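You operate a simulated robot arm through the tools that you are given. There is no shell and no other tool. Be economical: measure what you need, move in short steps, check, and stop when the job is done.

You run a simulated two-armed robot. Do the job below in one go: nothing can be reset, and whatever is moved stays where it is left.

JOB
Turn the back brake knob to 8. Put the brown board piece from the top of the blue chest on the top of the white cabinet. Press the turn counter button three times. Open the third chest drawer from the top, fetch the blue clamp and set it in the inside from the top of the third chest drawer and shut the drawer again. Push the bottom drawer of the green bench shut. Take the brown roll from the top of the green bench and leave it on the aluminium sheet there. Take the black block on the top of the green bench and put it away on the top of the grey table. Open the middle drawer of the grey bench. Any order will do. Set down upright: blue clamp.

The check looks at the end state, three seconds after you hand in, the way a careful person would. Anything else that was tipped, shoved, dropped, spilled or broken makes it a failure. Flat cloth is picked up by pressing the open fingertips on it (5 to 10 N) and closing them slowly along it; thin cloth reads only 2 to 8 mm in the jaws.

ROBOT AND FRAMES
Two 7-joint arms with two-finger parallel grippers on one trunk, on a base that drives. Base frame: it is fixed to the floor where the robot stands at the start and does not move with it; the origin is under the middle of the robot, x ahead of it, y to its left, z up; the surface under the hand at the start is at about z = 860. Lengths are in mm, angles in rad, forces in N, time in s.
The left shoulder is at the start at [70, 130, 1118], the right one opposite. With the tool pointing down near the work surface each hand reaches from about 220 to 520 mm from the robot's upright axis, wherever it stands, measured 20 degrees to its own side. Places, roughly: aluminium sheet [3750, -6500, 750]; back brake knob [500, 0, 1500]; black block (5x5x3 cm) [4100, -6500, 900]; blue clamp (11x4x6 cm) [1500, -6000, 900]; bottom drawer of the green bench [3500, -6100, 400]; brown board piece (8x4x2 cm) [-1500, -5000, 900]; brown roll [4000, -6500, 750]; inside of the third chest drawer [-1300, -5300, 400]; middle drawer of the grey bench [1700, -6000, 600]; third chest drawer [-1300, -5200, 400]; top of the grey table [-2100, -4900, 900]; top of the white cabinet (24x29 cm) [-2240, -3840, 1100]; turn counter button [800, -5900, 900]. Payload 1.57 kg a hand.
The tool frame of a hand sits at the grasp point between the pads (the TCP): z along the fingers, y along the line on which they close. The tips reach 30 mm beyond it. Largest opening 80 mm; finger width 17, thickness 12; the body of the gripper, 40 by 82 mm, starts 80 mm behind the TCP.
Orientation is that of the tool frame in the base frame, as a unit quaternion [w, x, y, z]. With the fingers straight down and closing along the base's y, the tool's x points along the base's -x, its y along +y and its z along -z.

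CONTROLS
- The arms move only by the tool apply_moves. It takes "left_commands", "right_commands" or both (then of equal length, played together; a hand with none holds still); each is a list of rows, each a list of 7 numbers: the shift along the tool's x, y, z in mm, then the turn, a rotation vector about the tool's x, y, z in rad, then the finger opening in mm, from 0 to 80. In form: [[dx, dy, dz, wx, wy, wz, fingers], ...]. A call has 1 to 10 rows; each row is the pose to reach, as a shift and turn from the pose commanded when the call began, along the tool's axes at that moment. Rows are played at 5 a second. More than 50 mm and 0.15 rad between two rows, or a gripper value outside its range, and nothing of the call is played. A pose out of reach is approached as far as the arm can. The call stops where the force on the tool passes 40 N (or 10 N more than at its start, if that is more) or the arm is blocked; 0.2 s more then pass. The fingers move at their own pace (about 108 mm/s each) and stop on an object; they squeeze with about 43 N. The grip force told is the motor's: it shows also when the fingers shut on nothing. Time passes only in rows, and 0.2 s behind the last, so rows that repeat a pose let the fingers close. It gives the time, the measured TCP pose, the force on the tool (base axes), the opening and the grip force at its end, in the units of the frame above (readings bear some noise), with the torque about the TCP (base axes, N m) and any sound that the robot's microphone picked up.
- Cameras (640 x 400 px; columns grow to the right, rows downward): "scene" is now at [142.5, 4.7, 1390.8]; the picture's right is [0.02, -1.00, 0.00], its down [-0.13, -0.00, -0.99] and it looks along [0.99, 0.02, -0.13] (base axes); focal length 214 px, centre (320, 200). "left" rides on the left gripper at [72, 7, -122] in its tool frame; the picture's right is [-0.09, 1.00, 0.00], its down [-0.84, -0.08, -0.54] and it looks along [-0.54, -0.05, 0.84] (tool axes); focal length 238 px, centre (320, 200). "right" rides on the right gripper at [72, -7, -122] in its tool frame; the picture's right is [0.09, 1.00, 0.00], its down [-0.84, 0.08, -0.54] and it looks along [-0.54, 0.05, 0.84] (tool axes); focal length 238 px, centre (320, 200). There is no depth. A picture from a camera that has moved, and an enlarged one, comes with that camera's place and axes in the base frame and with its lens.
- capture(camera): a new picture of that camera. No time passes.
- raise_lower(by): slides the trunk up (or, below 0, down) by that many mm; the arms and the scene camera ride with it, the base frame stays. It gives what a move gives, with no picture.
- roll_base(legs): drives the robot by 1 to 6 legs, each [ahead, left, turn to the left] in mm, mm and rad, along the robot's own axes; the way and the turn of a leg run together, so that a leg with both is an arc; at most 1500 mm and 3.142 rad a leg. The arms and the cameras ride along, it lands a little off, and it stops where it bumps. It gives what a move gives.
- head_to(pan, tilt): turns the head with the scene camera to pan (to the left, within 1.501 rad either way) and tilt (down, from -0.506 to 1.204), counted from straight ahead of the robot. It gives what a move gives.
- zoom(camera, box): a new picture of the part [left, top, right, bottom] of that camera's present view, enlarged. No time passes.
- close_job(): hands the job in; it is judged then, once.

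Work in short steps. Places have to be worked out from the pictures, the camera data and where the tool is seen: move nearer, look again, correct. Check each grasp and each placing, and mend what went wrong. You have 207 turns and 194 pictures in all, those below and enlarged ones among them. Open the grippers and draw the arms clear of the work before you hand the job in, unless the task says otherwise.

The tools are called after "Emit:" as a command line: name --argument value ..., lists and objects as JSON in quotes. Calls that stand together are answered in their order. apply_moves: Moves the arms, as the interface text tells. Its arguments: {"type":"object","properties":{"left_commands":{"type":"array","items":{"type":"array","items":{"type":"number"}}},"right_commands":{"type":"array","items":{"type":"array","items":{"type":"number"}}}},"required":[]} The other tools are called the same way: raise_lower (by) slides the trunk up or down; roll_base (legs) drives the base; head_to (pan, tilt) turns the head that bears the scene camera; capture (camera) takes a picture; zoom (camera, box) takes an enlarged picture of a part of a camera's view; close_job () hands the job in.

At the start:

```text
t: 0.0
left_eef_pos: [400.0, 229.6, 1149.2]
left_ee_rot: [-0.001, -0.002, 1.0, -0.001]
left_force: [0.3, 0.6, -0.4]
left_moment: [0.03, 0.02, -0.05]
left_width: 80.1
left_grip_force: 0.0
right_eef_pos: [375.3, -108.4, 1149.6]
right_ee_rot: [0.0, 0.0, 1.0, 0.0]
right_force: [0.5, 0.4, 0.0]
right_moment: [0.03, 0.01, -0.02]
right_width: 80.0
right_grip_force: 0.0
trunk travel left (down, up): [-755.0, 185.0]
robot x, y, heading: [0.9, -2.0, -0.005]
head pan, tilt: [0.021, 0.127]
```

scene: 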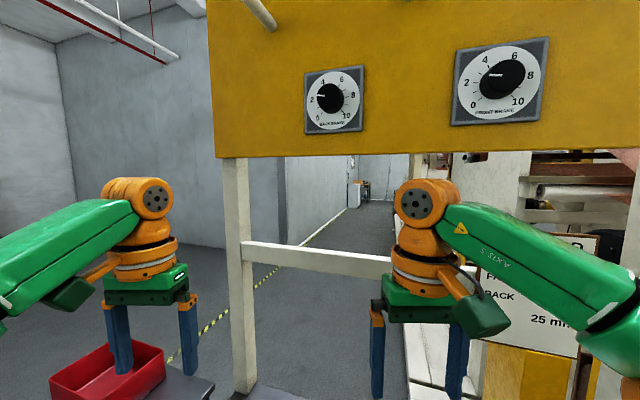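
right: 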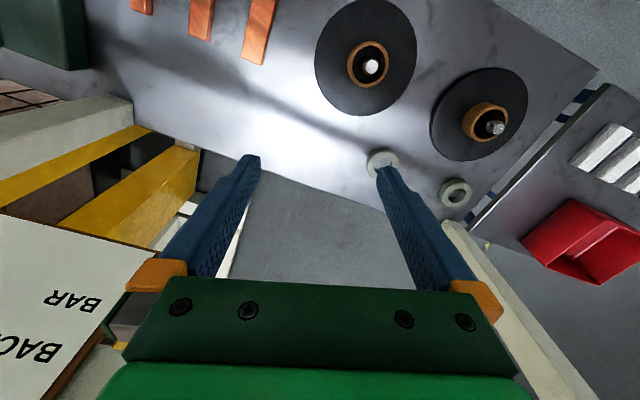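
left: 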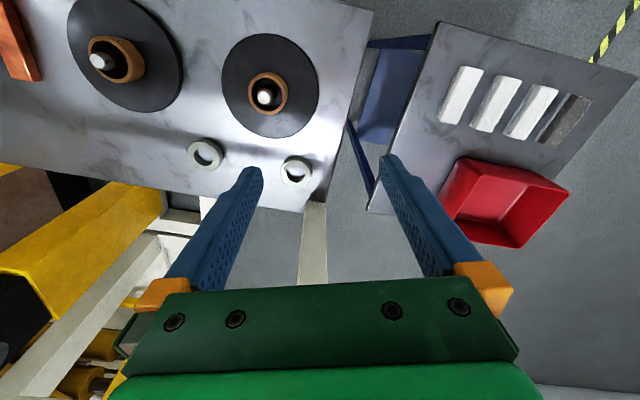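

The scene shows two dials; the left one is labelled BACK BRAKE. I zoom in on it to read scale and pointer.

Emit:
zoom --camera "scene" --box '[290, 57, 380, 137]'

Emit:
head_to --pan 0.0 --tilt -0.3

Emit:
capture --camera "scene"

```text
5.00 times, centred on (335, 97) of scene
camera zoom: at [142.5, 4.7, 1390.8], right [0.02, -1.0, 0.0], down [-0.13, 0.0, -0.99], along [0.99, 0.02, -0.13], focal length 1072 px, centre (245, 715)
```

zoom: 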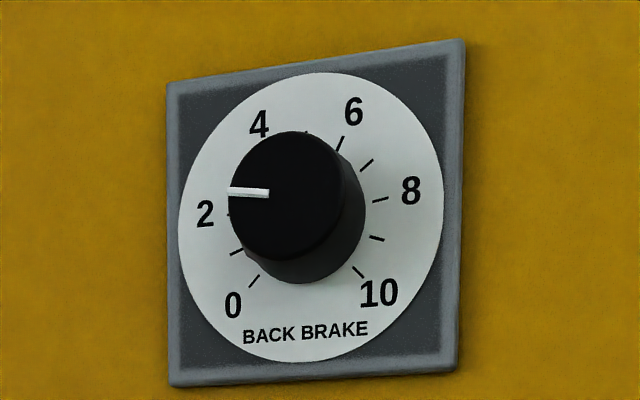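

```text
t: 0.9
left_eef_pos: [399.8, 227.4, 1149.1]
left_ee_rot: [-0.001, -0.001, 1.0, -0.001]
left_force: [0.8, -0.6, 0.1]
left_moment: [0.02, -0.01, -0.02]
left_width: 79.8
left_grip_force: 0.0
right_eef_pos: [374.9, -109.6, 1150.0]
right_ee_rot: [0.0, 0.0, 1.0, 0.001]
right_force: [-0.6, -0.1, 0.2]
right_moment: [0.02, 0.02, -0.02]
right_width: 79.8
right_grip_force: 0.0
trunk travel left (down, up): [-755.0, 185.0]
robot x, y, heading: [3.0, 2.8, 0.001]
head pan, tilt: [0.0, -0.3]
```

```text
189 pictures are left
camera scene: at [128.7, 2.8, 1427.9], right [0.0, -1.0, 0.0], down [0.29, 0.0, -0.96], along [0.96, 0.0, 0.29], focal length 214 px, centre (320, 200)
```

scene: 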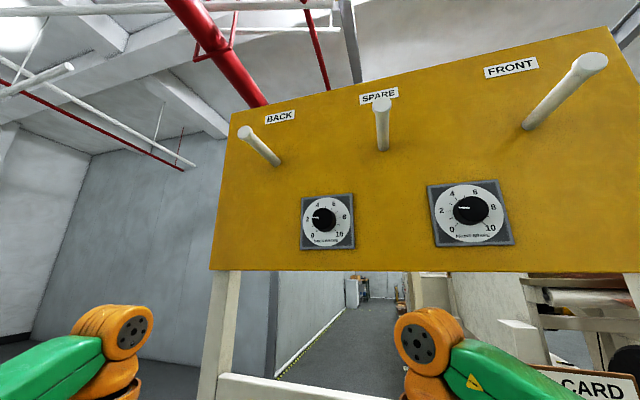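

The panel is yawed (right side nearer). Before backing off to give the arms room, I look to both sides.

Emit:
head_to --pan -1.4 --tilt 0.3

Emit:
capture --camera "scene"

Emit:
head_to --pan 1.4 --tilt 0.3

Emit:
capture --camera "scene"

```text
t: 2.4
left_eef_pos: [399.2, 228.7, 1149.8]
left_ee_rot: [0.0, -0.002, 1.0, -0.002]
left_force: [0.0, 1.3, -0.8]
left_moment: [-0.03, 0.02, 0.03]
left_width: 80.2
left_grip_force: 0.0
right_eef_pos: [376.0, -110.0, 1148.4]
right_ee_rot: [0.0, 0.001, 1.0, -0.001]
right_force: [0.2, 0.0, -0.7]
right_moment: [-0.01, 0.01, 0.0]
right_width: 80.1
right_grip_force: 0.0
trunk travel left (down, up): [-755.0, 185.0]
robot x, y, heading: [-1.3, -2.0, 0.001]
head pan, tilt: [-1.4, 0.3]
```

```text
188 pictures are left
camera scene: at [66.1, -89.2, 1374.7], right [-0.99, -0.17, 0.0], down [-0.05, 0.29, -0.96], along [0.16, -0.94, -0.3], focal length 214 px, centre (320, 200)
```

scene: 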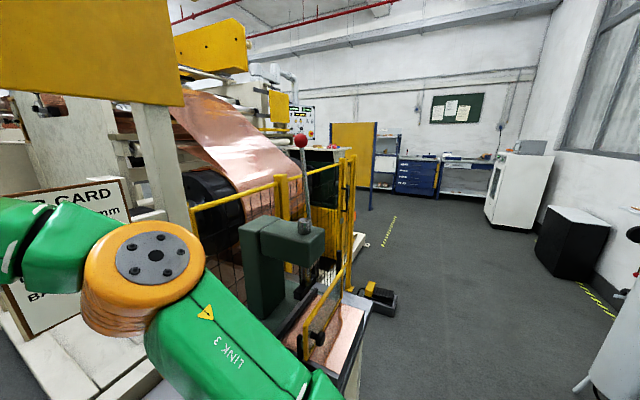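

```text
t: 4.9
left_eef_pos: [400.0, 228.6, 1149.5]
left_ee_rot: [0.0, -0.002, 1.0, -0.001]
left_force: [0.2, 0.1, 0.2]
left_moment: [-0.01, 0.0, 0.01]
left_width: 80.2
left_grip_force: 0.0
right_eef_pos: [375.8, -108.4, 1149.6]
right_ee_rot: [0.001, 0.0, 1.0, 0.0]
right_force: [0.4, 0.2, -0.4]
right_moment: [0.01, 0.0, 0.0]
right_width: 80.1
right_grip_force: 0.1
trunk travel left (down, up): [-755.0, 185.0]
robot x, y, heading: [1.5, -0.9, -0.004]
head pan, tilt: [1.4, 0.3]
```

```text
187 pictures are left
camera scene: at [66.0, 94.8, 1374.7], right [0.99, -0.17, 0.0], down [-0.05, -0.29, -0.96], along [0.16, 0.94, -0.3], focal length 214 px, centre (320, 200)
```

scene: 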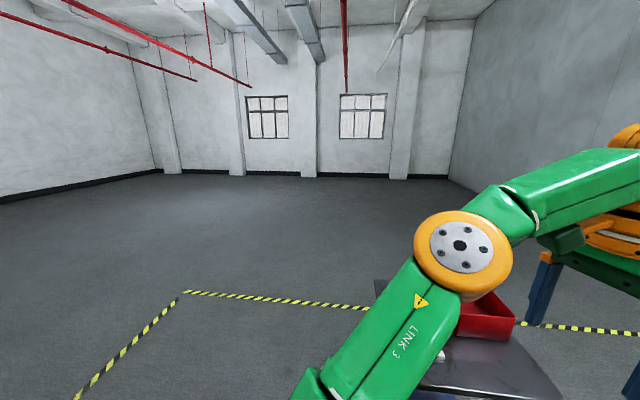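

Space is free behind. I back up 200 mm and raise the trunk so the arms face the panel, then look again for triangulation.

Emit:
roll_base --legs '[[-200, 0, 0]]'

Emit:
raise_lower --by 140

Emit:
head_to --pan 0 --tilt 0.0

Emit:
capture --camera "scene"

Emit:
zoom --camera "scene" --box '[260, 150, 500, 300]'

```text
t: 6.5
left_eef_pos: [202.2, 227.2, 1148.5]
left_ee_rot: [-0.001, 0.0, 1.0, 0.0]
left_force: [0.6, -0.1, -0.7]
left_moment: [-0.02, 0.0, 0.01]
left_width: 79.6
left_grip_force: 0.1
right_eef_pos: [176.4, -111.4, 1148.0]
right_ee_rot: [-0.001, 0.002, 1.0, 0.0]
right_force: [0.5, -0.6, 0.0]
right_moment: [0.0, 0.02, -0.01]
right_width: 80.0
right_grip_force: 0.1
trunk travel left (down, up): [-755.0, 185.0]
robot x, y, heading: [-201.0, 5.0, -0.003]
head pan, tilt: [1.4, 0.3]
```

```text
t: 8.2
left_eef_pos: [199.8, 226.9, 1290.5]
left_ee_rot: [0.0, 0.001, 1.0, -0.001]
left_force: [0.2, 0.4, 0.3]
left_moment: [0.03, 0.01, 0.0]
left_width: 79.7
left_grip_force: 0.0
right_eef_pos: [172.7, -111.4, 1290.3]
right_ee_rot: [-0.001, 0.003, 1.0, 0.001]
right_force: [-0.2, -0.4, 0.2]
right_moment: [0.04, 0.01, 0.01]
right_width: 80.0
right_grip_force: 0.0
trunk travel left (down, up): [-895.0, 45.0]
robot x, y, heading: [-203.8, -0.6, -0.003]
head pan, tilt: [1.4, 0.3]
```

```text
t: 9.7
left_eef_pos: [200.1, 226.2, 1290.0]
left_ee_rot: [0.0, 0.0, 1.0, 0.0]
left_force: [-1.0, -0.8, -0.9]
left_moment: [-0.03, 0.0, -0.01]
left_width: 80.0
left_grip_force: 0.0
right_eef_pos: [173.6, -110.0, 1290.4]
right_ee_rot: [0.0, 0.003, 1.0, 0.001]
right_force: [0.6, 1.6, 0.1]
right_moment: [0.01, 0.01, 0.02]
right_width: 80.4
right_grip_force: 0.1
trunk travel left (down, up): [-895.0, 45.0]
robot x, y, heading: [-202.1, 2.0, -0.003]
head pan, tilt: [0.0, 0.0]
```

```text
186 pictures are left
camera scene: at [-61.4, 2.8, 1542.4], right [0.0, -1.0, 0.0], down [0.0, 0.0, -1.0], along [1.0, 0.0, 0.0], focal length 214 px, centre (320, 200)
```

scene: 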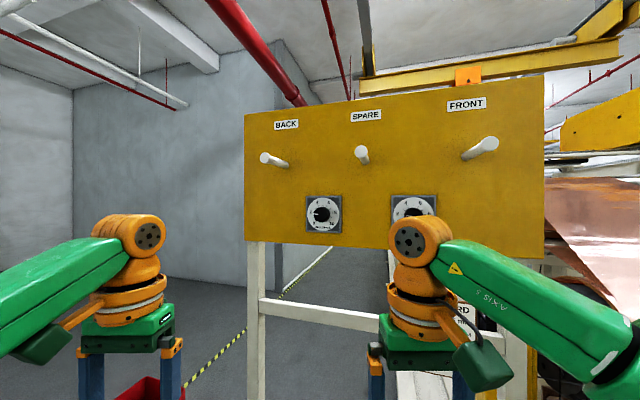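

```text
2.67 times, centred on (380, 225) of scene
camera zoom: at [-61.4, 2.8, 1542.4], right [0.0, -1.0, 0.0], down [0.0, 0.0, -1.0], along [1.0, 0.0, 0.0], focal length 572 px, centre (160, 133)
```

zoom: 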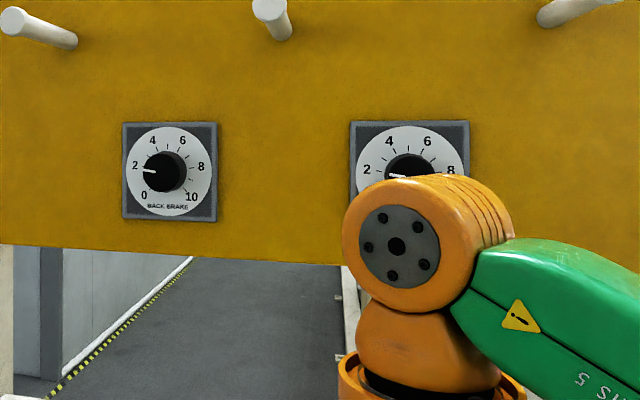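

Triangulated: knob near [513, -8, 1505]; the panel is yawed about -0.26 rad. I turn the base to face it squarely and start pitching the left hand forward.

Emit:
roll_base --legs '[[0, 0, -0.26], [60, 74, 0]]'

Emit:
apply_moves --left_commands '[[0, 0, 0, 0, -0.15, 0, 80], [0, 0, 0, 0, -0.3, 0, 80], [0, 0, 0, 0, -0.45, 0, 80], [0, 0, 0, 0, -0.6, 0, 80], [0, 0, 0, 0, -0.75, 0, 80], [0, 0, 0, 0, -0.9, 0, 80], [0, 0, 0, 0, -1.05, 0, 80], [0, 0, 0, 0, -1.2, 0, 80], [0, 0, 0, 0, -1.35, 0, 80], [0, 0, 0, 0, -1.5, 0, 80]]'

Emit:
capture --camera "scene"

Emit:
capture --camera "left"

```text
t: 11.7
left_eef_pos: [314.8, 170.1, 1293.5]
left_ee_rot: [0.002, 0.127, 0.992, 0.001]
left_force: [-0.7, 0.0, 0.4]
left_moment: [0.05, -0.05, 0.01]
left_width: 80.0
left_grip_force: 0.0
right_eef_pos: [204.2, -150.3, 1290.8]
right_ee_rot: [0.003, 0.129, 0.992, 0.003]
right_force: [-0.6, -0.7, 0.3]
right_moment: [0.02, -0.06, -0.02]
right_width: 80.0
right_grip_force: 0.0
trunk travel left (down, up): [-895.0, 45.0]
robot x, y, heading: [-125.6, 57.3, -0.258]
head pan, tilt: [0.0, 0.0]
```

```text
t: 13.9
left_eef_pos: [356.2, 179.3, 1304.2]
left_ee_rot: [0.676, 0.093, 0.726, -0.089]
left_force: [-0.6, 0.1, -0.5]
left_moment: [-0.01, 0.02, -0.02]
left_width: 79.8
left_grip_force: 0.0
left hand out of reach, approached as far as the arm can: row 9, 10
right_eef_pos: [212.5, -145.3, 1289.8]
right_ee_rot: [0.0, 0.129, 0.992, -0.001]
right_force: [0.5, 0.4, 0.4]
right_moment: [0.01, 0.0, -0.01]
right_width: 80.0
right_grip_force: 0.0
trunk travel left (down, up): [-895.0, 45.0]
robot x, y, heading: [-121.9, 55.7, -0.254]
head pan, tilt: [0.0, 0.0]
```

```text
184 pictures are left
camera scene: at [13.5, 22.8, 1542.3], right [-0.25, -0.97, 0.0], down [0.0, 0.0, -1.0], along [0.97, -0.25, 0.0], focal length 214 px, centre (320, 200)
```

scene: 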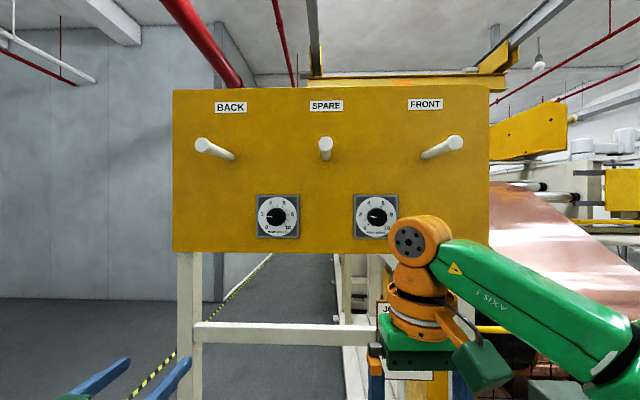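

```text
183 pictures are left
camera left: at [234.9, 218.5, 1239.3], right [0.26, 0.96, 0.09], down [-0.49, 0.05, 0.87], along [0.84, -0.27, 0.48], focal length 238 px, centre (320, 200)
```

left: 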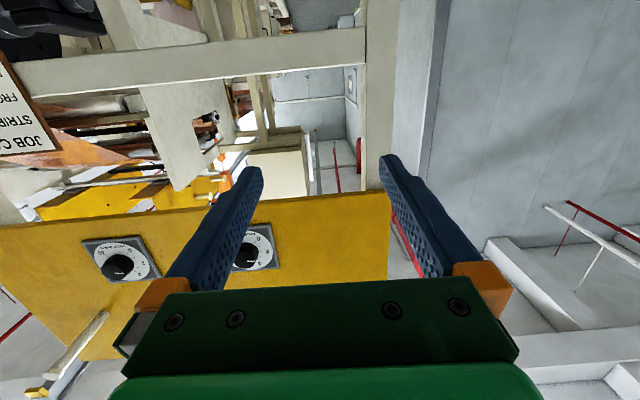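

The base now faces the panel squarely; plate centre again ≈[513,-5,1505]. I bring the left hand up in front of the knob with stand-off.

Emit:
apply_moves --left_commands '[[-20, -10, 40, 0, -0.02, 0, 80], [-55, -30, 60, 0, -0.04, 0, 80], [-95, -50, 70, 0, -0.06, 0, 80], [-135, -75, 80, 0, -0.07, 0, 80], [-170, -95, 90, 0, -0.07, 0, 80], [-205, -120, 95, 0, -0.07, 0, 80], [-205, -120, 95, 0, -0.07, 0, 80]]'

Emit:
capture --camera "scene"

Emit:
capture --camera "left"

```text
t: 15.5
left_eef_pos: [430.4, 36.2, 1497.4]
left_ee_rot: [0.702, 0.09, 0.701, -0.091]
left_force: [0.4, -0.2, -0.3]
left_moment: [0.0, -0.01, -0.03]
left_width: 80.2
left_grip_force: 0.0
right_eef_pos: [212.6, -145.8, 1289.3]
right_ee_rot: [0.0, 0.129, 0.992, 0.001]
right_force: [-0.1, -0.1, -0.5]
right_moment: [0.0, 0.02, -0.04]
right_width: 79.9
right_grip_force: 0.1
trunk travel left (down, up): [-895.0, 45.0]
robot x, y, heading: [-125.6, 57.5, -0.255]
head pan, tilt: [0.0, 0.0]
```

```text
182 pictures are left
camera scene: at [11.9, 22.7, 1542.5], right [-0.25, -0.97, 0.0], down [0.0, 0.0, -1.0], along [0.97, -0.25, 0.0], focal length 214 px, centre (320, 200)
```

scene: 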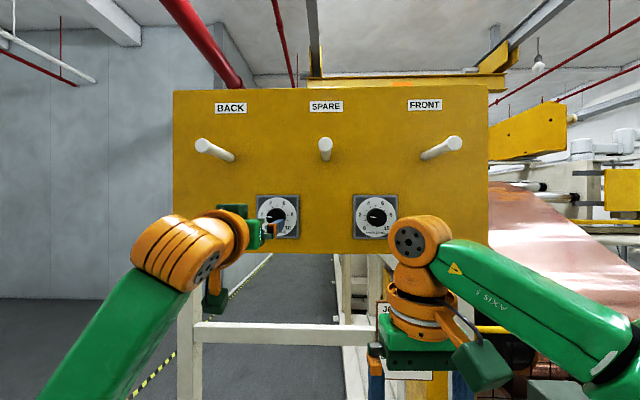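

```text
181 pictures are left
camera left: at [314.1, 74.5, 1423.2], right [0.25, 0.96, 0.09], down [-0.54, 0.06, 0.84], along [0.8, -0.26, 0.54], focal length 238 px, centre (320, 200)
```

left: 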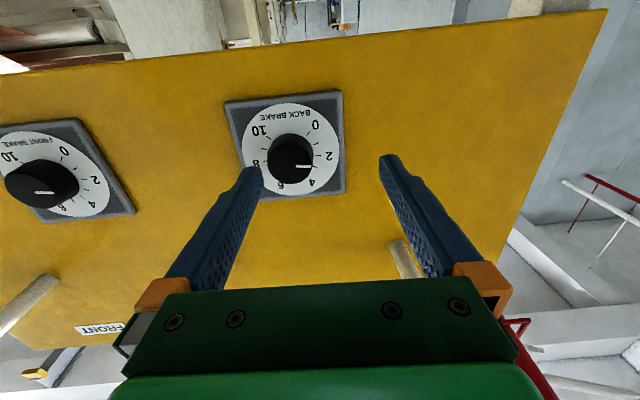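

The hand needs ~22 mm to its right and ~6 up. I correct this and roll the gripper -1.35 rad in preparation for the clockwise turn.

Emit:
apply_moves --left_commands '[[-6, -22, 0, 0, 0, -0.15, 80], [-6, -22, 0, 0, 0, -0.3, 80], [-6, -22, 0, 0, 0, -0.45, 80], [-6, -22, 0, 0, 0, -0.6, 80], [-6, -22, 0, 0, 0, -0.75, 80], [-6, -22, 0, 0, 0, -0.9, 80], [-6, -22, 0, 0, 0, -1.05, 80], [-6, -22, 0, 0, 0, -1.2, 80], [-6, -22, 0, 0, 0, -1.35, 80], [-6, -22, 0, 0, 0, -1.35, 80]]'

Emit:
capture --camera "left"

Emit:
zoom --camera "scene" --box '[160, 120, 400, 270]'

```text
t: 17.7
left_eef_pos: [423.3, 14.5, 1507.2]
left_ee_rot: [0.49, -0.37, 0.603, -0.509]
left_force: [0.0, -0.1, 0.3]
left_moment: [-0.01, -0.02, -0.02]
left_width: 80.1
left_grip_force: 0.1
right_eef_pos: [212.1, -146.0, 1290.3]
right_ee_rot: [0.001, 0.129, 0.992, 0.0]
right_force: [0.8, 0.7, -0.3]
right_moment: [0.0, 0.03, -0.02]
right_width: 79.8
right_grip_force: 0.0
trunk travel left (down, up): [-895.0, 45.0]
robot x, y, heading: [-122.1, 55.2, -0.257]
head pan, tilt: [0.0, 0.0]
```

```text
180 pictures are left
camera left: at [288.3, -21.5, 1484.0], right [0.08, 0.29, -0.95], down [-0.32, 0.91, 0.26], along [0.94, 0.29, 0.17], focal length 238 px, centre (320, 200)
```

left: 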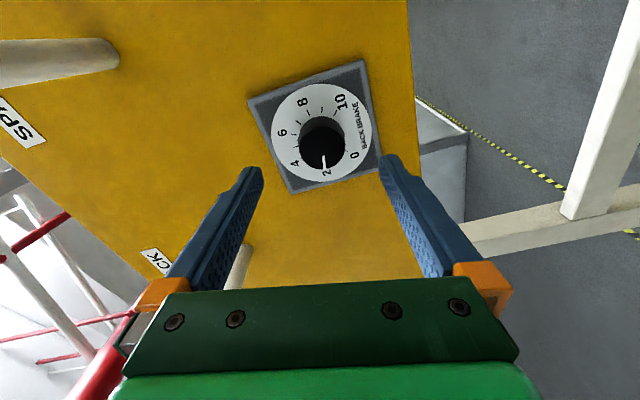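

```text
2.67 times, centred on (280, 195) of scene
camera zoom: at [12.5, 22.5, 1542.4], right [-0.25, -0.97, 0.0], down [0.0, 0.0, -1.0], along [0.97, -0.25, 0.0], focal length 572 px, centre (427, 213)
```

zoom: 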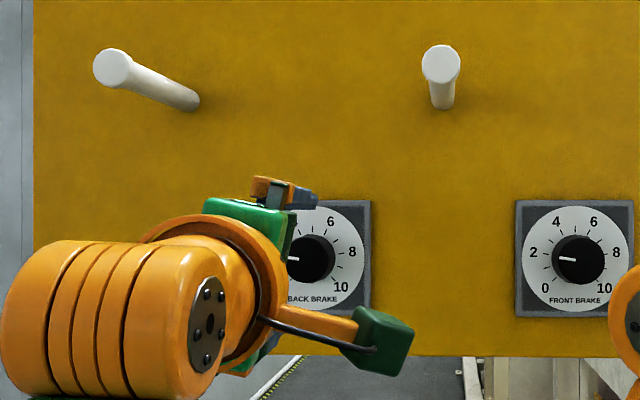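

Disc centre estimate is now ≈[512,-11,1503]; the hand is near the axis. I advance 45 mm with small lateral correction and check.

Emit:
apply_moves --left_commands '[[3, 3, 20, 0, 0, 0, 80], [3, 3, 45, 0, 0, 0, 80], [3, 3, 45, 0, 0, 0, 80]]'

Emit:
capture --camera "left"

Emit:
zoom --camera "scene" --box '[220, 160, 340, 260]'

```text
t: 18.5
left_eef_pos: [466.2, 1.6, 1503.6]
left_ee_rot: [0.491, -0.369, 0.603, -0.509]
left_force: [0.4, -0.1, 0.4]
left_moment: [0.01, 0.02, -0.01]
left_width: 79.8
left_grip_force: 0.0
right_eef_pos: [211.7, -145.6, 1291.2]
right_ee_rot: [0.0, 0.128, 0.992, 0.0]
right_force: [0.4, -0.3, 0.2]
right_moment: [0.02, -0.04, -0.01]
right_width: 80.1
right_grip_force: 0.1
trunk travel left (down, up): [-895.0, 45.0]
robot x, y, heading: [-123.3, 54.7, -0.261]
head pan, tilt: [0.0, 0.0]
```

```text
178 pictures are left
camera left: at [330.1, -35.3, 1480.2], right [0.08, 0.3, -0.95], down [-0.32, 0.91, 0.26], along [0.94, 0.29, 0.17], focal length 238 px, centre (320, 200)
```

left: 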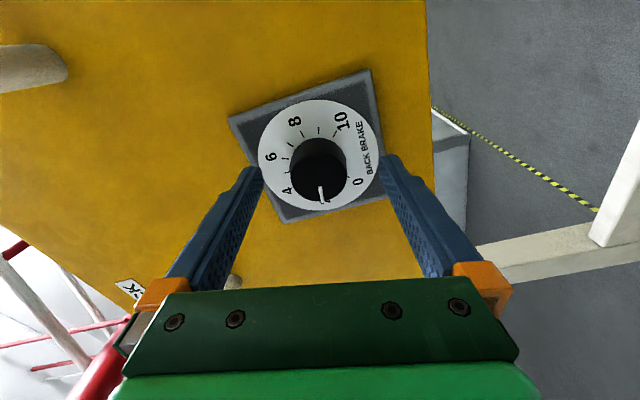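

```text
4.00 times, centred on (280, 210) of scene
camera zoom: at [12.2, 22.6, 1542.5], right [-0.25, -0.97, 0.0], down [0.0, 0.0, -1.0], along [0.97, -0.25, 0.0], focal length 858 px, centre (480, 160)
```

zoom: 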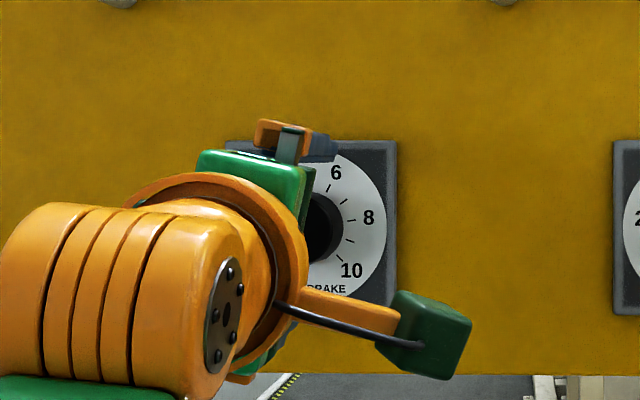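

Axis alignment is good (cap face ≈18 mm beyond TCP, plate ≈50 mm). I advance 12 mm and close on the knob.

Emit:
apply_moves --left_commands '[[0, 0, 12, 0, 0, 0, 80], [0, 0, 12, 0, 0, 0, 30], [0, 0, 12, 0, 0, 0, 30], [0, 0, 12, 0, 0, 0, 30]]'

Emit:
capture --camera "left"

```text
t: 19.5
left_eef_pos: [475.0, -2.1, 1505.6]
left_ee_rot: [0.492, -0.369, 0.602, -0.509]
left_force: [1.1, 0.6, 6.0]
left_moment: [-0.05, -0.11, -0.11]
left_width: 39.0
left_grip_force: 44.2
right_eef_pos: [210.1, -146.4, 1290.2]
right_ee_rot: [0.001, 0.129, 0.992, 0.0]
right_force: [-0.5, -0.4, 0.0]
right_moment: [0.0, 0.02, -0.01]
right_width: 79.9
right_grip_force: 0.1
trunk travel left (down, up): [-895.0, 45.0]
robot x, y, heading: [-120.5, 53.1, -0.259]
head pan, tilt: [0.0, 0.0]
```

```text
176 pictures are left
camera left: at [340.5, -37.5, 1481.2], right [0.08, 0.3, -0.95], down [-0.32, 0.91, 0.26], along [0.94, 0.29, 0.17], focal length 238 px, centre (320, 200)
```

left: 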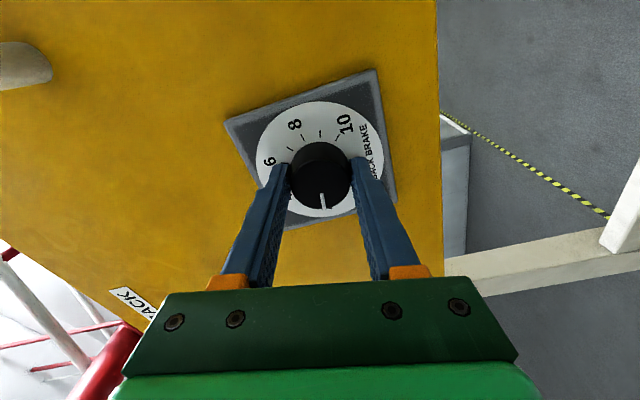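

Gripped (39 mm). I turn clockwise 1.5 rad and then 1.2 rad more.

Emit:
apply_moves --left_commands '[[0, 0, 0, 0, 0, 0.15, 30], [0, 0, 0, 0, 0, 0.3, 30], [0, 0, 0, 0, 0, 0.45, 30], [0, 0, 0, 0, 0, 0.6, 30], [0, 0, 0, 0, 0, 0.75, 30], [0, 0, 0, 0, 0, 0.9, 30], [0, 0, 0, 0, 0, 1.05, 30], [0, 0, 0, 0, 0, 1.2, 30], [0, 0, 0, 0, 0, 1.35, 30], [0, 0, 0, 0, 0, 1.5, 30]]'

Emit:
apply_moves --left_commands '[[0, 0, 0, 0, 0, 0.15, 30], [0, 0, 0, 0, 0, 0.3, 30], [0, 0, 0, 0, 0, 0.45, 30], [0, 0, 0, 0, 0, 0.6, 30], [0, 0, 0, 0, 0, 0.75, 30], [0, 0, 0, 0, 0, 0.9, 30], [0, 0, 0, 0, 0, 1.05, 30], [0, 0, 0, 0, 0, 1.2, 30], [0, 0, 0, 0, 0, 1.2, 30]]'

Emit:
capture --camera "left"

Emit:
zoom --camera "scene" --box '[220, 160, 340, 260]'

```text
t: 21.7
left_eef_pos: [475.7, -2.2, 1505.6]
left_ee_rot: [0.707, 0.142, 0.692, -0.037]
left_force: [2.0, -0.8, 12.8]
left_moment: [-0.31, -1.05, -0.14]
left_width: 39.2
left_grip_force: 44.9
right_eef_pos: [208.4, -146.9, 1290.8]
right_ee_rot: [0.001, 0.13, 0.992, 0.001]
right_force: [0.0, 0.0, 0.3]
right_moment: [-0.04, 0.0, 0.0]
right_width: 80.1
right_grip_force: 0.0
trunk travel left (down, up): [-895.0, 45.0]
robot x, y, heading: [-120.1, 53.1, -0.259]
head pan, tilt: [0.0, 0.0]
```

```text
t: 23.7
left_eef_pos: [475.5, -3.2, 1505.3]
left_ee_rot: [0.603, 0.508, 0.492, 0.369]
left_force: [-9.8, 0.6, -11.5]
left_moment: [0.06, 0.24, -0.35]
left_width: 39.0
left_grip_force: 44.3
right_eef_pos: [208.8, -145.5, 1290.2]
right_ee_rot: [0.002, 0.129, 0.992, 0.0]
right_force: [-0.7, 1.0, -0.7]
right_moment: [0.0, -0.02, 0.01]
right_width: 80.0
right_grip_force: 0.1
trunk travel left (down, up): [-895.0, 45.0]
robot x, y, heading: [-122.7, 58.5, -0.255]
head pan, tilt: [0.0, 0.0]
```

```text
175 pictures are left
camera left: at [374.9, 98.1, 1494.5], right [0.03, 0.12, 0.99], down [-0.73, -0.67, 0.11], along [0.68, -0.73, 0.07], focal length 238 px, centre (320, 200)
```

left: 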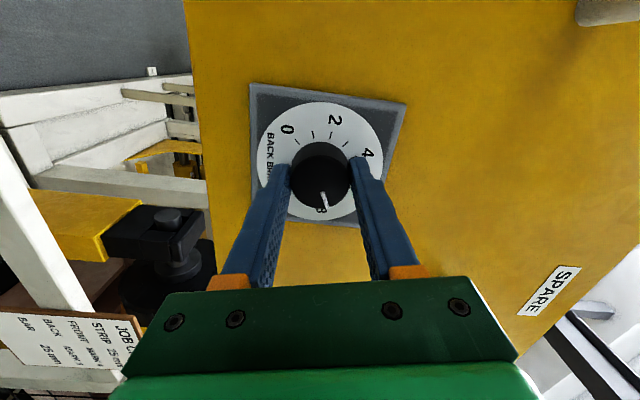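

```text
4.00 times, centred on (280, 210) of scene
camera zoom: at [8.0, 22.4, 1542.7], right [-0.25, -0.97, 0.0], down [0.0, 0.0, -1.0], along [0.97, -0.25, 0.0], focal length 858 px, centre (480, 160)
```

zoom: 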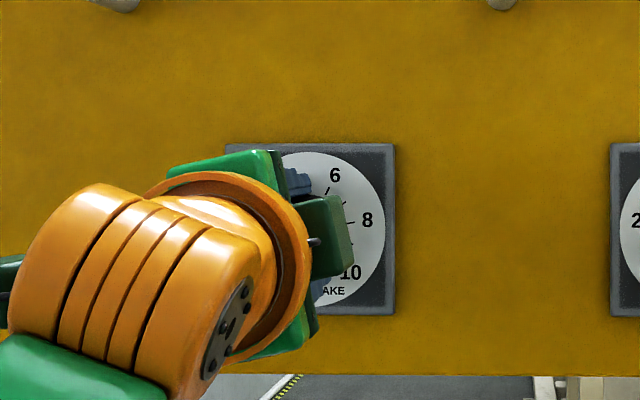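

The pointer looks near 8. I release, back off and inspect.

Emit:
apply_moves --left_commands '[[0, 0, 0, 0, 0, 0, 80], [0, 0, 0, 0, 0, 0, 80], [0, 0, -40, 0, 0, 0, 80], [0, 0, -80, 0, 0, 0, 80], [50, 0, -80, 0, 0, 0, 80], [85, 0, -80, 0, 0, 0, 80]]'

Emit:
zoom --camera "scene" --box '[240, 180, 320, 240]'

Emit:
zoom --camera "left" --box '[220, 60, 420, 200]'

```text
t: 25.1
left_eef_pos: [425.6, 100.1, 1482.6]
left_ee_rot: [0.603, 0.507, 0.494, 0.368]
left_force: [-0.4, -0.2, 0.1]
left_moment: [-0.01, -0.03, -0.01]
left_width: 80.1
left_grip_force: 0.1
right_eef_pos: [213.9, -143.2, 1289.4]
right_ee_rot: [-0.002, 0.129, 0.992, -0.001]
right_force: [0.5, 0.1, -0.4]
right_moment: [-0.09, 0.01, 0.0]
right_width: 79.9
right_grip_force: 0.1
trunk travel left (down, up): [-895.0, 45.0]
robot x, y, heading: [-120.9, 51.9, -0.258]
head pan, tilt: [0.0, 0.0]
```

```text
6.67 times, centred on (280, 210) of scene
camera zoom: at [15.1, 25.6, 1542.2], right [-0.25, -0.97, 0.0], down [0.0, 0.0, -1.0], along [0.97, -0.25, 0.0], focal length 1430 px, centre (587, 133)
```

zoom: 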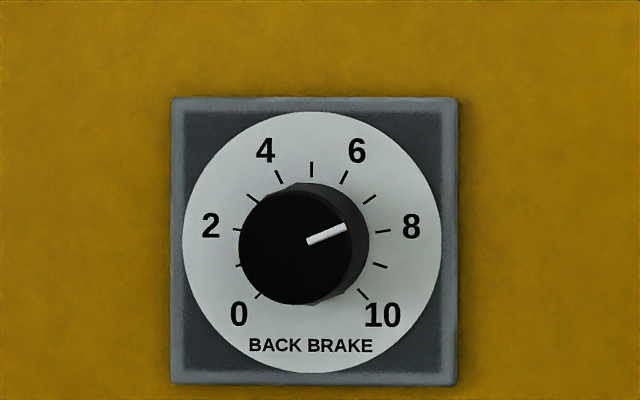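

```text
2.86 times, centred on (320, 130) of left
camera zoom: at [325.5, 199.8, 1471.6], right [0.04, 0.13, 0.99], down [-0.73, -0.67, 0.11], along [0.68, -0.73, 0.07], focal length 681 px, centre (320, 400)
```

zoom: 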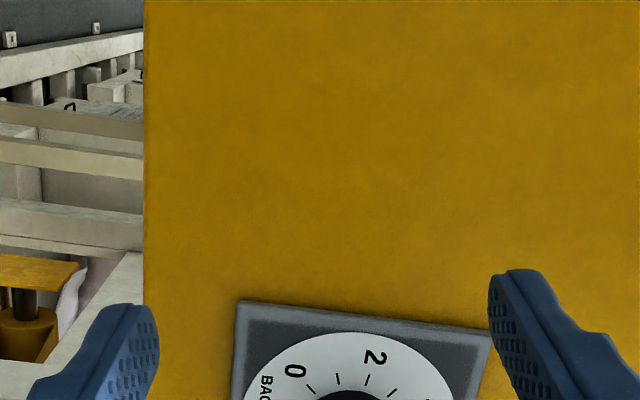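

Pointer reads ≈7.55 (69° vs 81° for 8). I regrip with the wrist rolled back a bit and turn about 0.22 rad further.

Emit:
apply_moves --left_commands '[[-45, 0, 0, 0, 0, -0.1, 80], [-85, 0, 0, 0, 0, -0.2, 80], [-85, 0, 40, 0, 0, -0.3, 80], [-85, 0, 79, 0, 0, -0.3, 80], [-85, 0, 79, 0, 0, -0.3, 30], [-85, 0, 79, 0, 0, -0.3, 30], [-85, 0, 79, 0, 0, -0.3, 30], [-85, 0, 79, 0, 0, -0.2, 30], [-85, 0, 79, 0, 0, -0.07, 30], [-85, 0, 79, 0, 0, -0.07, 30]]'

Emit:
apply_moves --left_commands '[[0, 0, 0, 0, 0, 0, 80], [0, 0, 0, 0, 0, 0, 80], [0, 0, -40, 0, 0, 0, 80], [0, 0, -80, 0, 0, 0, 80], [50, 0, -80, 0, 0, 0, 80], [85, 0, -80, 0, 0, 0, 80]]'

Emit:
zoom --camera "scene" --box '[240, 180, 320, 240]'

```text
t: 27.3
left_eef_pos: [475.5, -0.1, 1503.3]
left_ee_rot: [0.617, 0.49, 0.509, 0.347]
left_force: [-11.7, 1.4, -14.6]
left_moment: [0.03, 0.04, -1.09]
left_width: 39.2
left_grip_force: 43.7
right_eef_pos: [208.7, -144.5, 1291.7]
right_ee_rot: [0.002, 0.128, 0.992, 0.001]
right_force: [-0.1, 0.6, -0.6]
right_moment: [-0.01, 0.05, 0.0]
right_width: 80.2
right_grip_force: 0.1
trunk travel left (down, up): [-895.0, 45.0]
robot x, y, heading: [-124.6, 53.5, -0.257]
head pan, tilt: [0.0, 0.0]
```

```text
t: 28.7
left_eef_pos: [421.4, 100.9, 1478.5]
left_ee_rot: [0.617, 0.49, 0.51, 0.346]
left_force: [0.4, -0.7, -0.1]
left_moment: [0.01, -0.04, 0.03]
left_width: 80.1
left_grip_force: 0.1
right_eef_pos: [214.0, -143.7, 1289.0]
right_ee_rot: [0.0, 0.129, 0.992, -0.001]
right_force: [-0.4, -0.7, -0.4]
right_moment: [-0.02, -0.01, -0.01]
right_width: 80.0
right_grip_force: 0.0
trunk travel left (down, up): [-895.0, 45.0]
robot x, y, heading: [-123.2, 52.5, -0.261]
head pan, tilt: [0.0, 0.0]
```

```text
6.67 times, centred on (280, 210) of scene
camera zoom: at [15.1, 25.6, 1542.2], right [-0.25, -0.97, 0.0], down [0.0, 0.0, -1.0], along [0.97, -0.25, 0.0], focal length 1430 px, centre (587, 133)
```

zoom: 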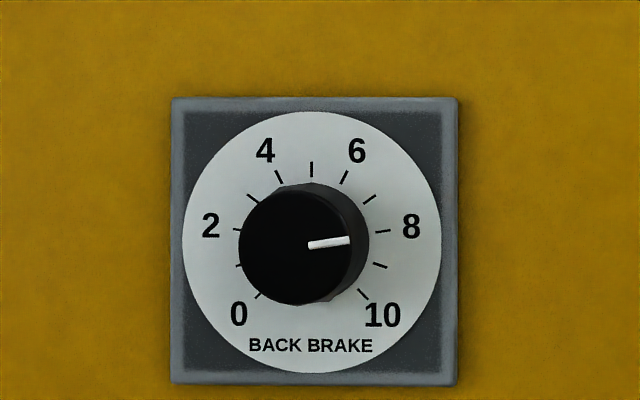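

Knob is on 8 (≈83° vs 81°). I back the base off and return the left hand to a downward pose.

Emit:
roll_base --legs '[[-350, 0, 0]]'

Emit:
apply_moves --left_commands '[[0, 0, 0, 0, 0, -0.15, 80], [0, 0, 0, 0, 0, -0.3, 80], [0, 0, 0, 0, 0, -0.45, 80], [0, 0, 0, 0, 0, -0.6, 80], [0, 0, 0, 0, 0, -0.75, 80], [0, 0, 0, 0, 0, -0.9, 80], [0, 0, 0, 0, 0, -1.05, 80], [0, 0, 0, 0, 0, -1.2, 80], [0, 0, 0, 0, 0, -1.29, 80]]'

Emit:
apply_moves --left_commands '[[30, 5, -10, 0, 0.15, 0, 80], [60, 10, -20, 0, 0.3, 0, 80], [90, 15, -30, 0, 0.45, 0, 80], [120, 20, -40, 0, 0.6, 0, 80], [145, 25, -50, 0, 0.75, 0, 80], [165, 30, -60, 0, 0.9, 0, 80], [180, 35, -70, 0, 1.05, 0, 80], [190, 40, -80, 0, 1.2, 0, 80], [190, 44, -95, 0, 1.35, 0, 80], [190, 44, -113, 0, 1.5, 0, 80]]'

Emit:
apply_moves --left_commands '[[0, 0, 0, 0, 0.07, 0, 80], [0, 0, 0, 0, 0.07, 0, 80]]'

```text
t: 30.4
left_eef_pos: [195.6, 153.1, 1476.1]
left_ee_rot: [0.613, 0.492, 0.512, 0.347]
left_force: [0.3, -0.4, -0.1]
left_moment: [0.01, -0.02, 0.01]
left_width: 80.1
left_grip_force: 0.0
right_eef_pos: [-12.5, -89.9, 1285.7]
right_ee_rot: [-0.003, 0.126, 0.992, 0.002]
right_force: [0.7, 0.1, 0.4]
right_moment: [0.0, 0.05, 0.02]
right_width: 79.8
right_grip_force: 0.1
trunk travel left (down, up): [-895.0, 45.0]
robot x, y, heading: [-354.1, 117.1, -0.249]
head pan, tilt: [0.0, 0.0]
stopped in leg 1: the robot was blocked; the commanded pose is now the measured one
```

```text
t: 32.5
left_eef_pos: [185.3, 159.8, 1480.6]
left_ee_rot: [0.701, 0.083, 0.703, -0.092]
left_force: [-0.2, 0.8, 0.2]
left_moment: [0.01, -0.02, -0.01]
left_width: 80.2
left_grip_force: 0.1
right_eef_pos: [-19.7, -85.4, 1290.7]
right_ee_rot: [0.0, 0.126, 0.992, 0.002]
right_force: [0.2, 0.3, 0.9]
right_moment: [0.02, -0.01, 0.0]
right_width: 79.7
right_grip_force: 0.0
trunk travel left (down, up): [-895.0, 45.0]
robot x, y, heading: [-355.7, 115.1, -0.248]
head pan, tilt: [0.0, 0.0]
```

```text
t: 34.6
left_eef_pos: [86.2, 227.2, 1289.4]
left_ee_rot: [0.035, 0.125, 0.991, -0.011]
left_force: [-0.2, 0.6, 0.3]
left_moment: [0.02, -0.05, -0.01]
left_width: 80.1
left_grip_force: 0.1
right_eef_pos: [-20.8, -84.3, 1289.7]
right_ee_rot: [0.0, 0.127, 0.992, 0.0]
right_force: [0.1, -0.4, 0.4]
right_moment: [0.0, 0.01, 0.0]
right_width: 80.0
right_grip_force: 0.2
trunk travel left (down, up): [-895.0, 45.0]
robot x, y, heading: [-359.0, 114.6, -0.256]
head pan, tilt: [0.0, 0.0]
```

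```text
t: 35.2
left_eef_pos: [86.8, 227.3, 1289.3]
left_ee_rot: [0.0, 0.126, 0.992, -0.006]
left_force: [0.1, 0.3, -0.3]
left_moment: [-0.03, -0.03, 0.03]
left_width: 80.3
left_grip_force: 0.0
right_eef_pos: [-20.3, -85.6, 1289.8]
right_ee_rot: [0.0, 0.127, 0.992, 0.001]
right_force: [0.0, 0.1, 0.5]
right_moment: [0.03, -0.03, 0.03]
right_width: 80.1
right_grip_force: 0.1
trunk travel left (down, up): [-895.0, 45.0]
robot x, y, heading: [-355.8, 116.6, -0.249]
head pan, tilt: [0.0, 0.0]
```

I bumped something behind. I roll forward a little and look around both ways before turning.

Emit:
roll_base --legs '[[120, 0, 0]]'

Emit:
head_to --pan -1.5 --tilt 0.5

Emit:
capture --camera "scene"

Emit:
head_to --pan 1.5 --tilt 0.5

Emit:
capture --camera "scene"

```text
t: 36.5
left_eef_pos: [196.5, 200.4, 1291.6]
left_ee_rot: [0.002, 0.123, 0.992, -0.006]
left_force: [-0.5, -0.5, -0.3]
left_moment: [-0.01, -0.05, 0.02]
left_width: 80.2
left_grip_force: 0.1
right_eef_pos: [90.2, -112.2, 1293.3]
right_ee_rot: [0.002, 0.125, 0.992, 0.001]
right_force: [0.0, 0.5, 0.0]
right_moment: [-0.05, -0.04, 0.0]
right_width: 80.2
right_grip_force: 0.1
trunk travel left (down, up): [-895.0, 45.0]
robot x, y, heading: [-238.9, 84.5, -0.247]
head pan, tilt: [0.0, 0.0]
```

```text
t: 38.1
left_eef_pos: [203.0, 199.0, 1288.0]
left_ee_rot: [-0.001, 0.122, 0.993, -0.006]
left_force: [0.1, -0.2, 0.4]
left_moment: [0.0, 0.0, -0.02]
left_width: 80.0
left_grip_force: 0.1
right_eef_pos: [96.3, -112.8, 1289.3]
right_ee_rot: [0.0, 0.125, 0.992, 0.001]
right_force: [-0.5, 0.3, 0.6]
right_moment: [0.0, 0.0, -0.01]
right_width: 79.8
right_grip_force: 0.0
trunk travel left (down, up): [-895.0, 45.0]
robot x, y, heading: [-241.0, 87.7, -0.25]
head pan, tilt: [-1.499, 0.499]
```

```text
170 pictures are left
camera scene: at [-207.6, -13.6, 1496.3], right [-0.98, 0.18, 0.0], down [0.08, 0.47, -0.88], along [-0.16, -0.86, -0.48], focal length 214 px, centre (320, 200)
```

scene: 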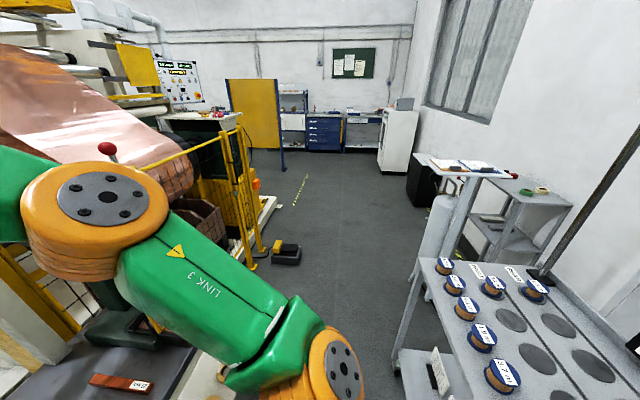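

```text
t: 40.7
left_eef_pos: [203.0, 198.9, 1288.9]
left_ee_rot: [-0.001, 0.123, 0.992, -0.006]
left_force: [-0.1, 0.5, 0.0]
left_moment: [0.01, 0.0, 0.03]
left_width: 79.9
left_grip_force: 0.0
right_eef_pos: [95.6, -113.2, 1289.6]
right_ee_rot: [0.0, 0.124, 0.992, 0.0]
right_force: [-0.3, -0.6, 0.4]
right_moment: [-0.04, 0.0, -0.05]
right_width: 79.8
right_grip_force: 0.0
trunk travel left (down, up): [-895.0, 45.0]
robot x, y, heading: [-241.5, 83.9, -0.252]
head pan, tilt: [1.499, 0.499]
```

```text
169 pictures are left
camera scene: at [-163.3, 162.4, 1496.3], right [0.95, -0.32, 0.0], down [-0.15, -0.45, -0.88], along [0.28, 0.83, -0.48], focal length 214 px, centre (320, 200)
```

scene: 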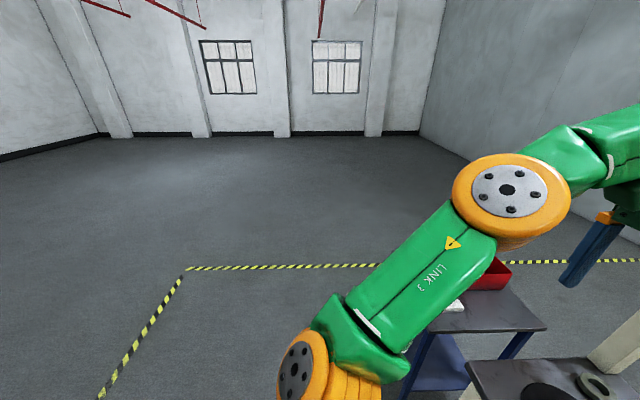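

A spool table is behind/right; there's an aisle toward -y. I turn right in place, then look down the aisle.

Emit:
roll_base --legs '[[60, 0, 0], [0, 0, -1.31]]'

Emit:
head_to --pan 0 --tilt 0.35

Emit:
capture --camera "scene"

```text
t: 44.9
left_eef_pos: [52.2, -323.1, 1288.2]
left_ee_rot: [-0.004, 0.694, 0.72, -0.005]
left_force: [-0.4, -0.6, -0.6]
left_moment: [-0.02, 0.0, 0.01]
left_width: 79.7
left_grip_force: 0.1
right_eef_pos: [-277.1, -307.8, 1289.6]
right_ee_rot: [0.0, 0.695, 0.719, 0.001]
right_force: [0.0, 0.2, 0.6]
right_moment: [0.03, 0.03, -0.01]
right_width: 79.9
right_grip_force: 0.1
trunk travel left (down, up): [-895.0, 45.0]
robot x, y, heading: [-181.5, 70.7, -1.54]
head pan, tilt: [1.499, 0.499]
```

```text
t: 46.5
left_eef_pos: [51.6, -322.8, 1287.5]
left_ee_rot: [-0.004, 0.694, 0.72, -0.004]
left_force: [0.0, -1.1, 0.2]
left_moment: [-0.01, 0.0, 0.0]
left_width: 80.2
left_grip_force: 0.1
right_eef_pos: [-277.5, -307.6, 1289.1]
right_ee_rot: [0.0, 0.695, 0.719, -0.001]
right_force: [-0.5, -0.3, -0.1]
right_moment: [0.01, -0.05, 0.0]
right_width: 80.2
right_grip_force: 0.1
trunk travel left (down, up): [-895.0, 45.0]
robot x, y, heading: [-181.4, 66.6, -1.534]
head pan, tilt: [0.0, 0.351]
```

```text
168 pictures are left
camera scene: at [-176.5, -70.0, 1510.0], right [-1.0, -0.03, 0.0], down [-0.01, 0.34, -0.94], along [0.03, -0.94, -0.34], focal length 214 px, centre (320, 200)
```

scene: 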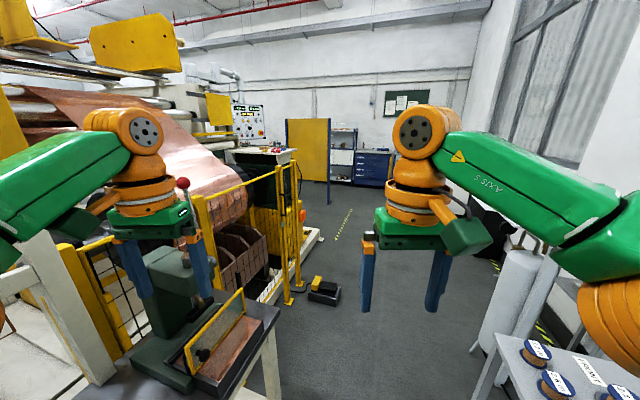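

The press table corner is at about x=-10, y=-670; spool table at x<-640. I roll diagonally right into the lane middle.

Emit:
roll_base --legs '[[350, -150, 0], [500, -40, 0]]'

Emit:
capture --camera "scene"

```text
t: 51.5
left_eef_pos: [-119.6, -1193.6, 1289.2]
left_ee_rot: [-0.002, 0.701, 0.713, -0.005]
left_force: [-0.2, 0.4, -0.2]
left_moment: [-0.05, -0.02, 0.01]
left_width: 79.8
left_grip_force: 0.1
right_eef_pos: [-448.7, -1170.5, 1290.8]
right_ee_rot: [0.0, 0.702, 0.712, 0.0]
right_force: [-0.5, 0.4, -0.2]
right_moment: [0.0, -0.03, -0.02]
right_width: 80.2
right_grip_force: 0.0
trunk travel left (down, up): [-895.0, 45.0]
robot x, y, heading: [-345.3, -797.7, -1.552]
head pan, tilt: [0.0, 0.351]
```

```text
167 pictures are left
camera scene: at [-343.2, -934.7, 1510.3], right [-1.0, -0.01, 0.0], down [-0.01, 0.34, -0.94], along [0.01, -0.94, -0.34], focal length 214 px, centre (320, 200)
```

scene: 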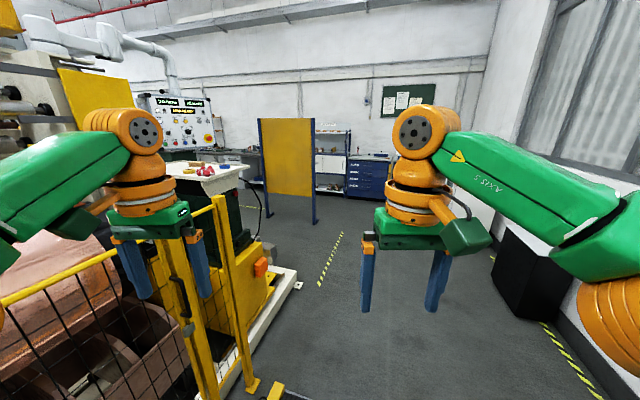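

Clear floor ahead on the right. I drive in three legs toward the blue chest.

Emit:
roll_base --legs '[[900, -500, 0], [1300, -550, 0], [900, 0, 0]]'

Emit:
capture --camera "scene"

```text
t: 67.8
left_eef_pos: [-1093.0, -4329.2, 1290.1]
left_ee_rot: [-0.003, 0.7, 0.714, -0.006]
left_force: [-0.2, 1.2, 0.7]
left_moment: [-0.02, 0.02, 0.0]
left_width: 80.2
left_grip_force: 0.0
right_eef_pos: [-1419.8, -4307.9, 1289.7]
right_ee_rot: [0.001, 0.702, 0.713, -0.001]
right_force: [0.2, 0.4, 0.1]
right_moment: [0.01, 0.01, -0.01]
right_width: 79.9
right_grip_force: 0.0
trunk travel left (down, up): [-895.0, 45.0]
robot x, y, heading: [-1319.8, -3931.8, -1.559]
head pan, tilt: [0.0, 0.351]
```

```text
166 pictures are left
camera scene: at [-1316.6, -4071.6, 1510.2], right [-1.0, -0.02, 0.0], down [-0.01, 0.34, -0.94], along [0.01, -0.94, -0.34], focal length 214 px, centre (320, 200)
```

scene: 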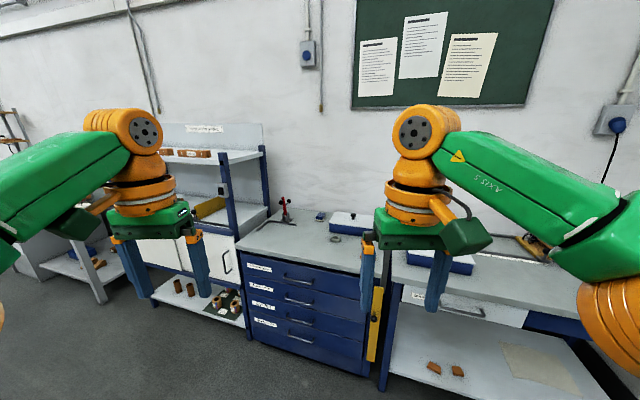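

The chest with four drawers is ahead. I look through the hand cameras and zoom the chest top for the board.

Emit:
zoom --camera "scene" --box '[220, 180, 460, 330]'

Emit:
capture --camera "right"

Emit:
head_to --pan -0.5 --tilt 0.35

Emit:
capture --camera "scene"

```text
2.67 times, centred on (340, 255) of scene
camera zoom: at [-1316.6, -4071.6, 1510.2], right [-1.0, -0.02, 0.0], down [-0.01, 0.34, -0.94], along [0.01, -0.94, -0.34], focal length 572 px, centre (267, 53)
```

zoom: 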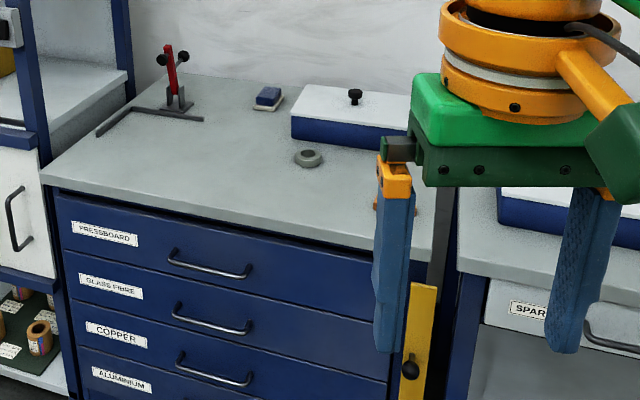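

```text
164 pictures are left
camera right: at [-1429.5, -4236.6, 1411.4], right [0.99, 0.11, 0.0], down [0.09, -0.83, 0.54], along [0.06, -0.54, -0.84], focal length 238 px, centre (320, 200)
```

right: 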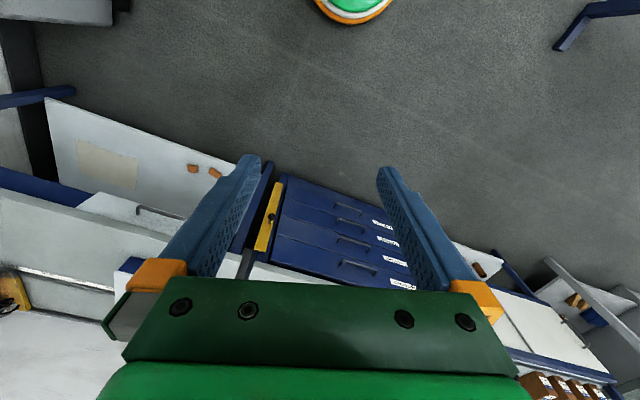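

```text
t: 68.7
left_eef_pos: [-1091.3, -4330.7, 1288.7]
left_ee_rot: [-0.004, 0.701, 0.713, -0.004]
left_force: [-1.0, 0.3, -0.8]
left_moment: [-0.01, 0.0, -0.02]
left_width: 80.1
left_grip_force: 0.2
right_eef_pos: [-1421.2, -4309.7, 1289.7]
right_ee_rot: [0.0, 0.702, 0.713, 0.0]
right_force: [0.7, -0.3, 0.4]
right_moment: [0.0, 0.02, -0.01]
right_width: 79.9
right_grip_force: 0.1
trunk travel left (down, up): [-895.0, 45.0]
robot x, y, heading: [-1317.1, -3931.0, -1.559]
head pan, tilt: [-0.499, 0.351]
```

```text
163 pictures are left
camera scene: at [-1361.2, -4062.9, 1510.0], right [-0.89, 0.46, 0.0], down [0.16, 0.3, -0.94], along [-0.44, -0.83, -0.34], focal length 214 px, centre (320, 200)
```

scene: 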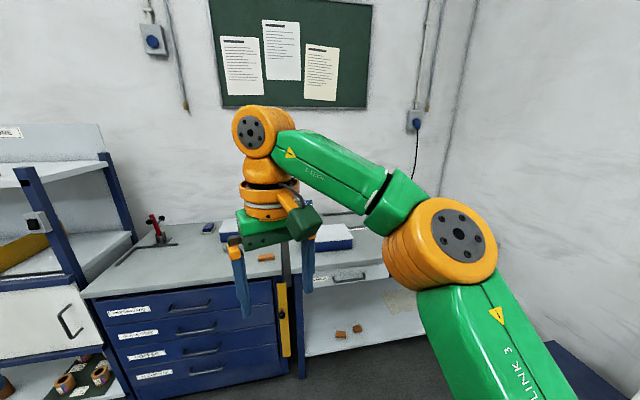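

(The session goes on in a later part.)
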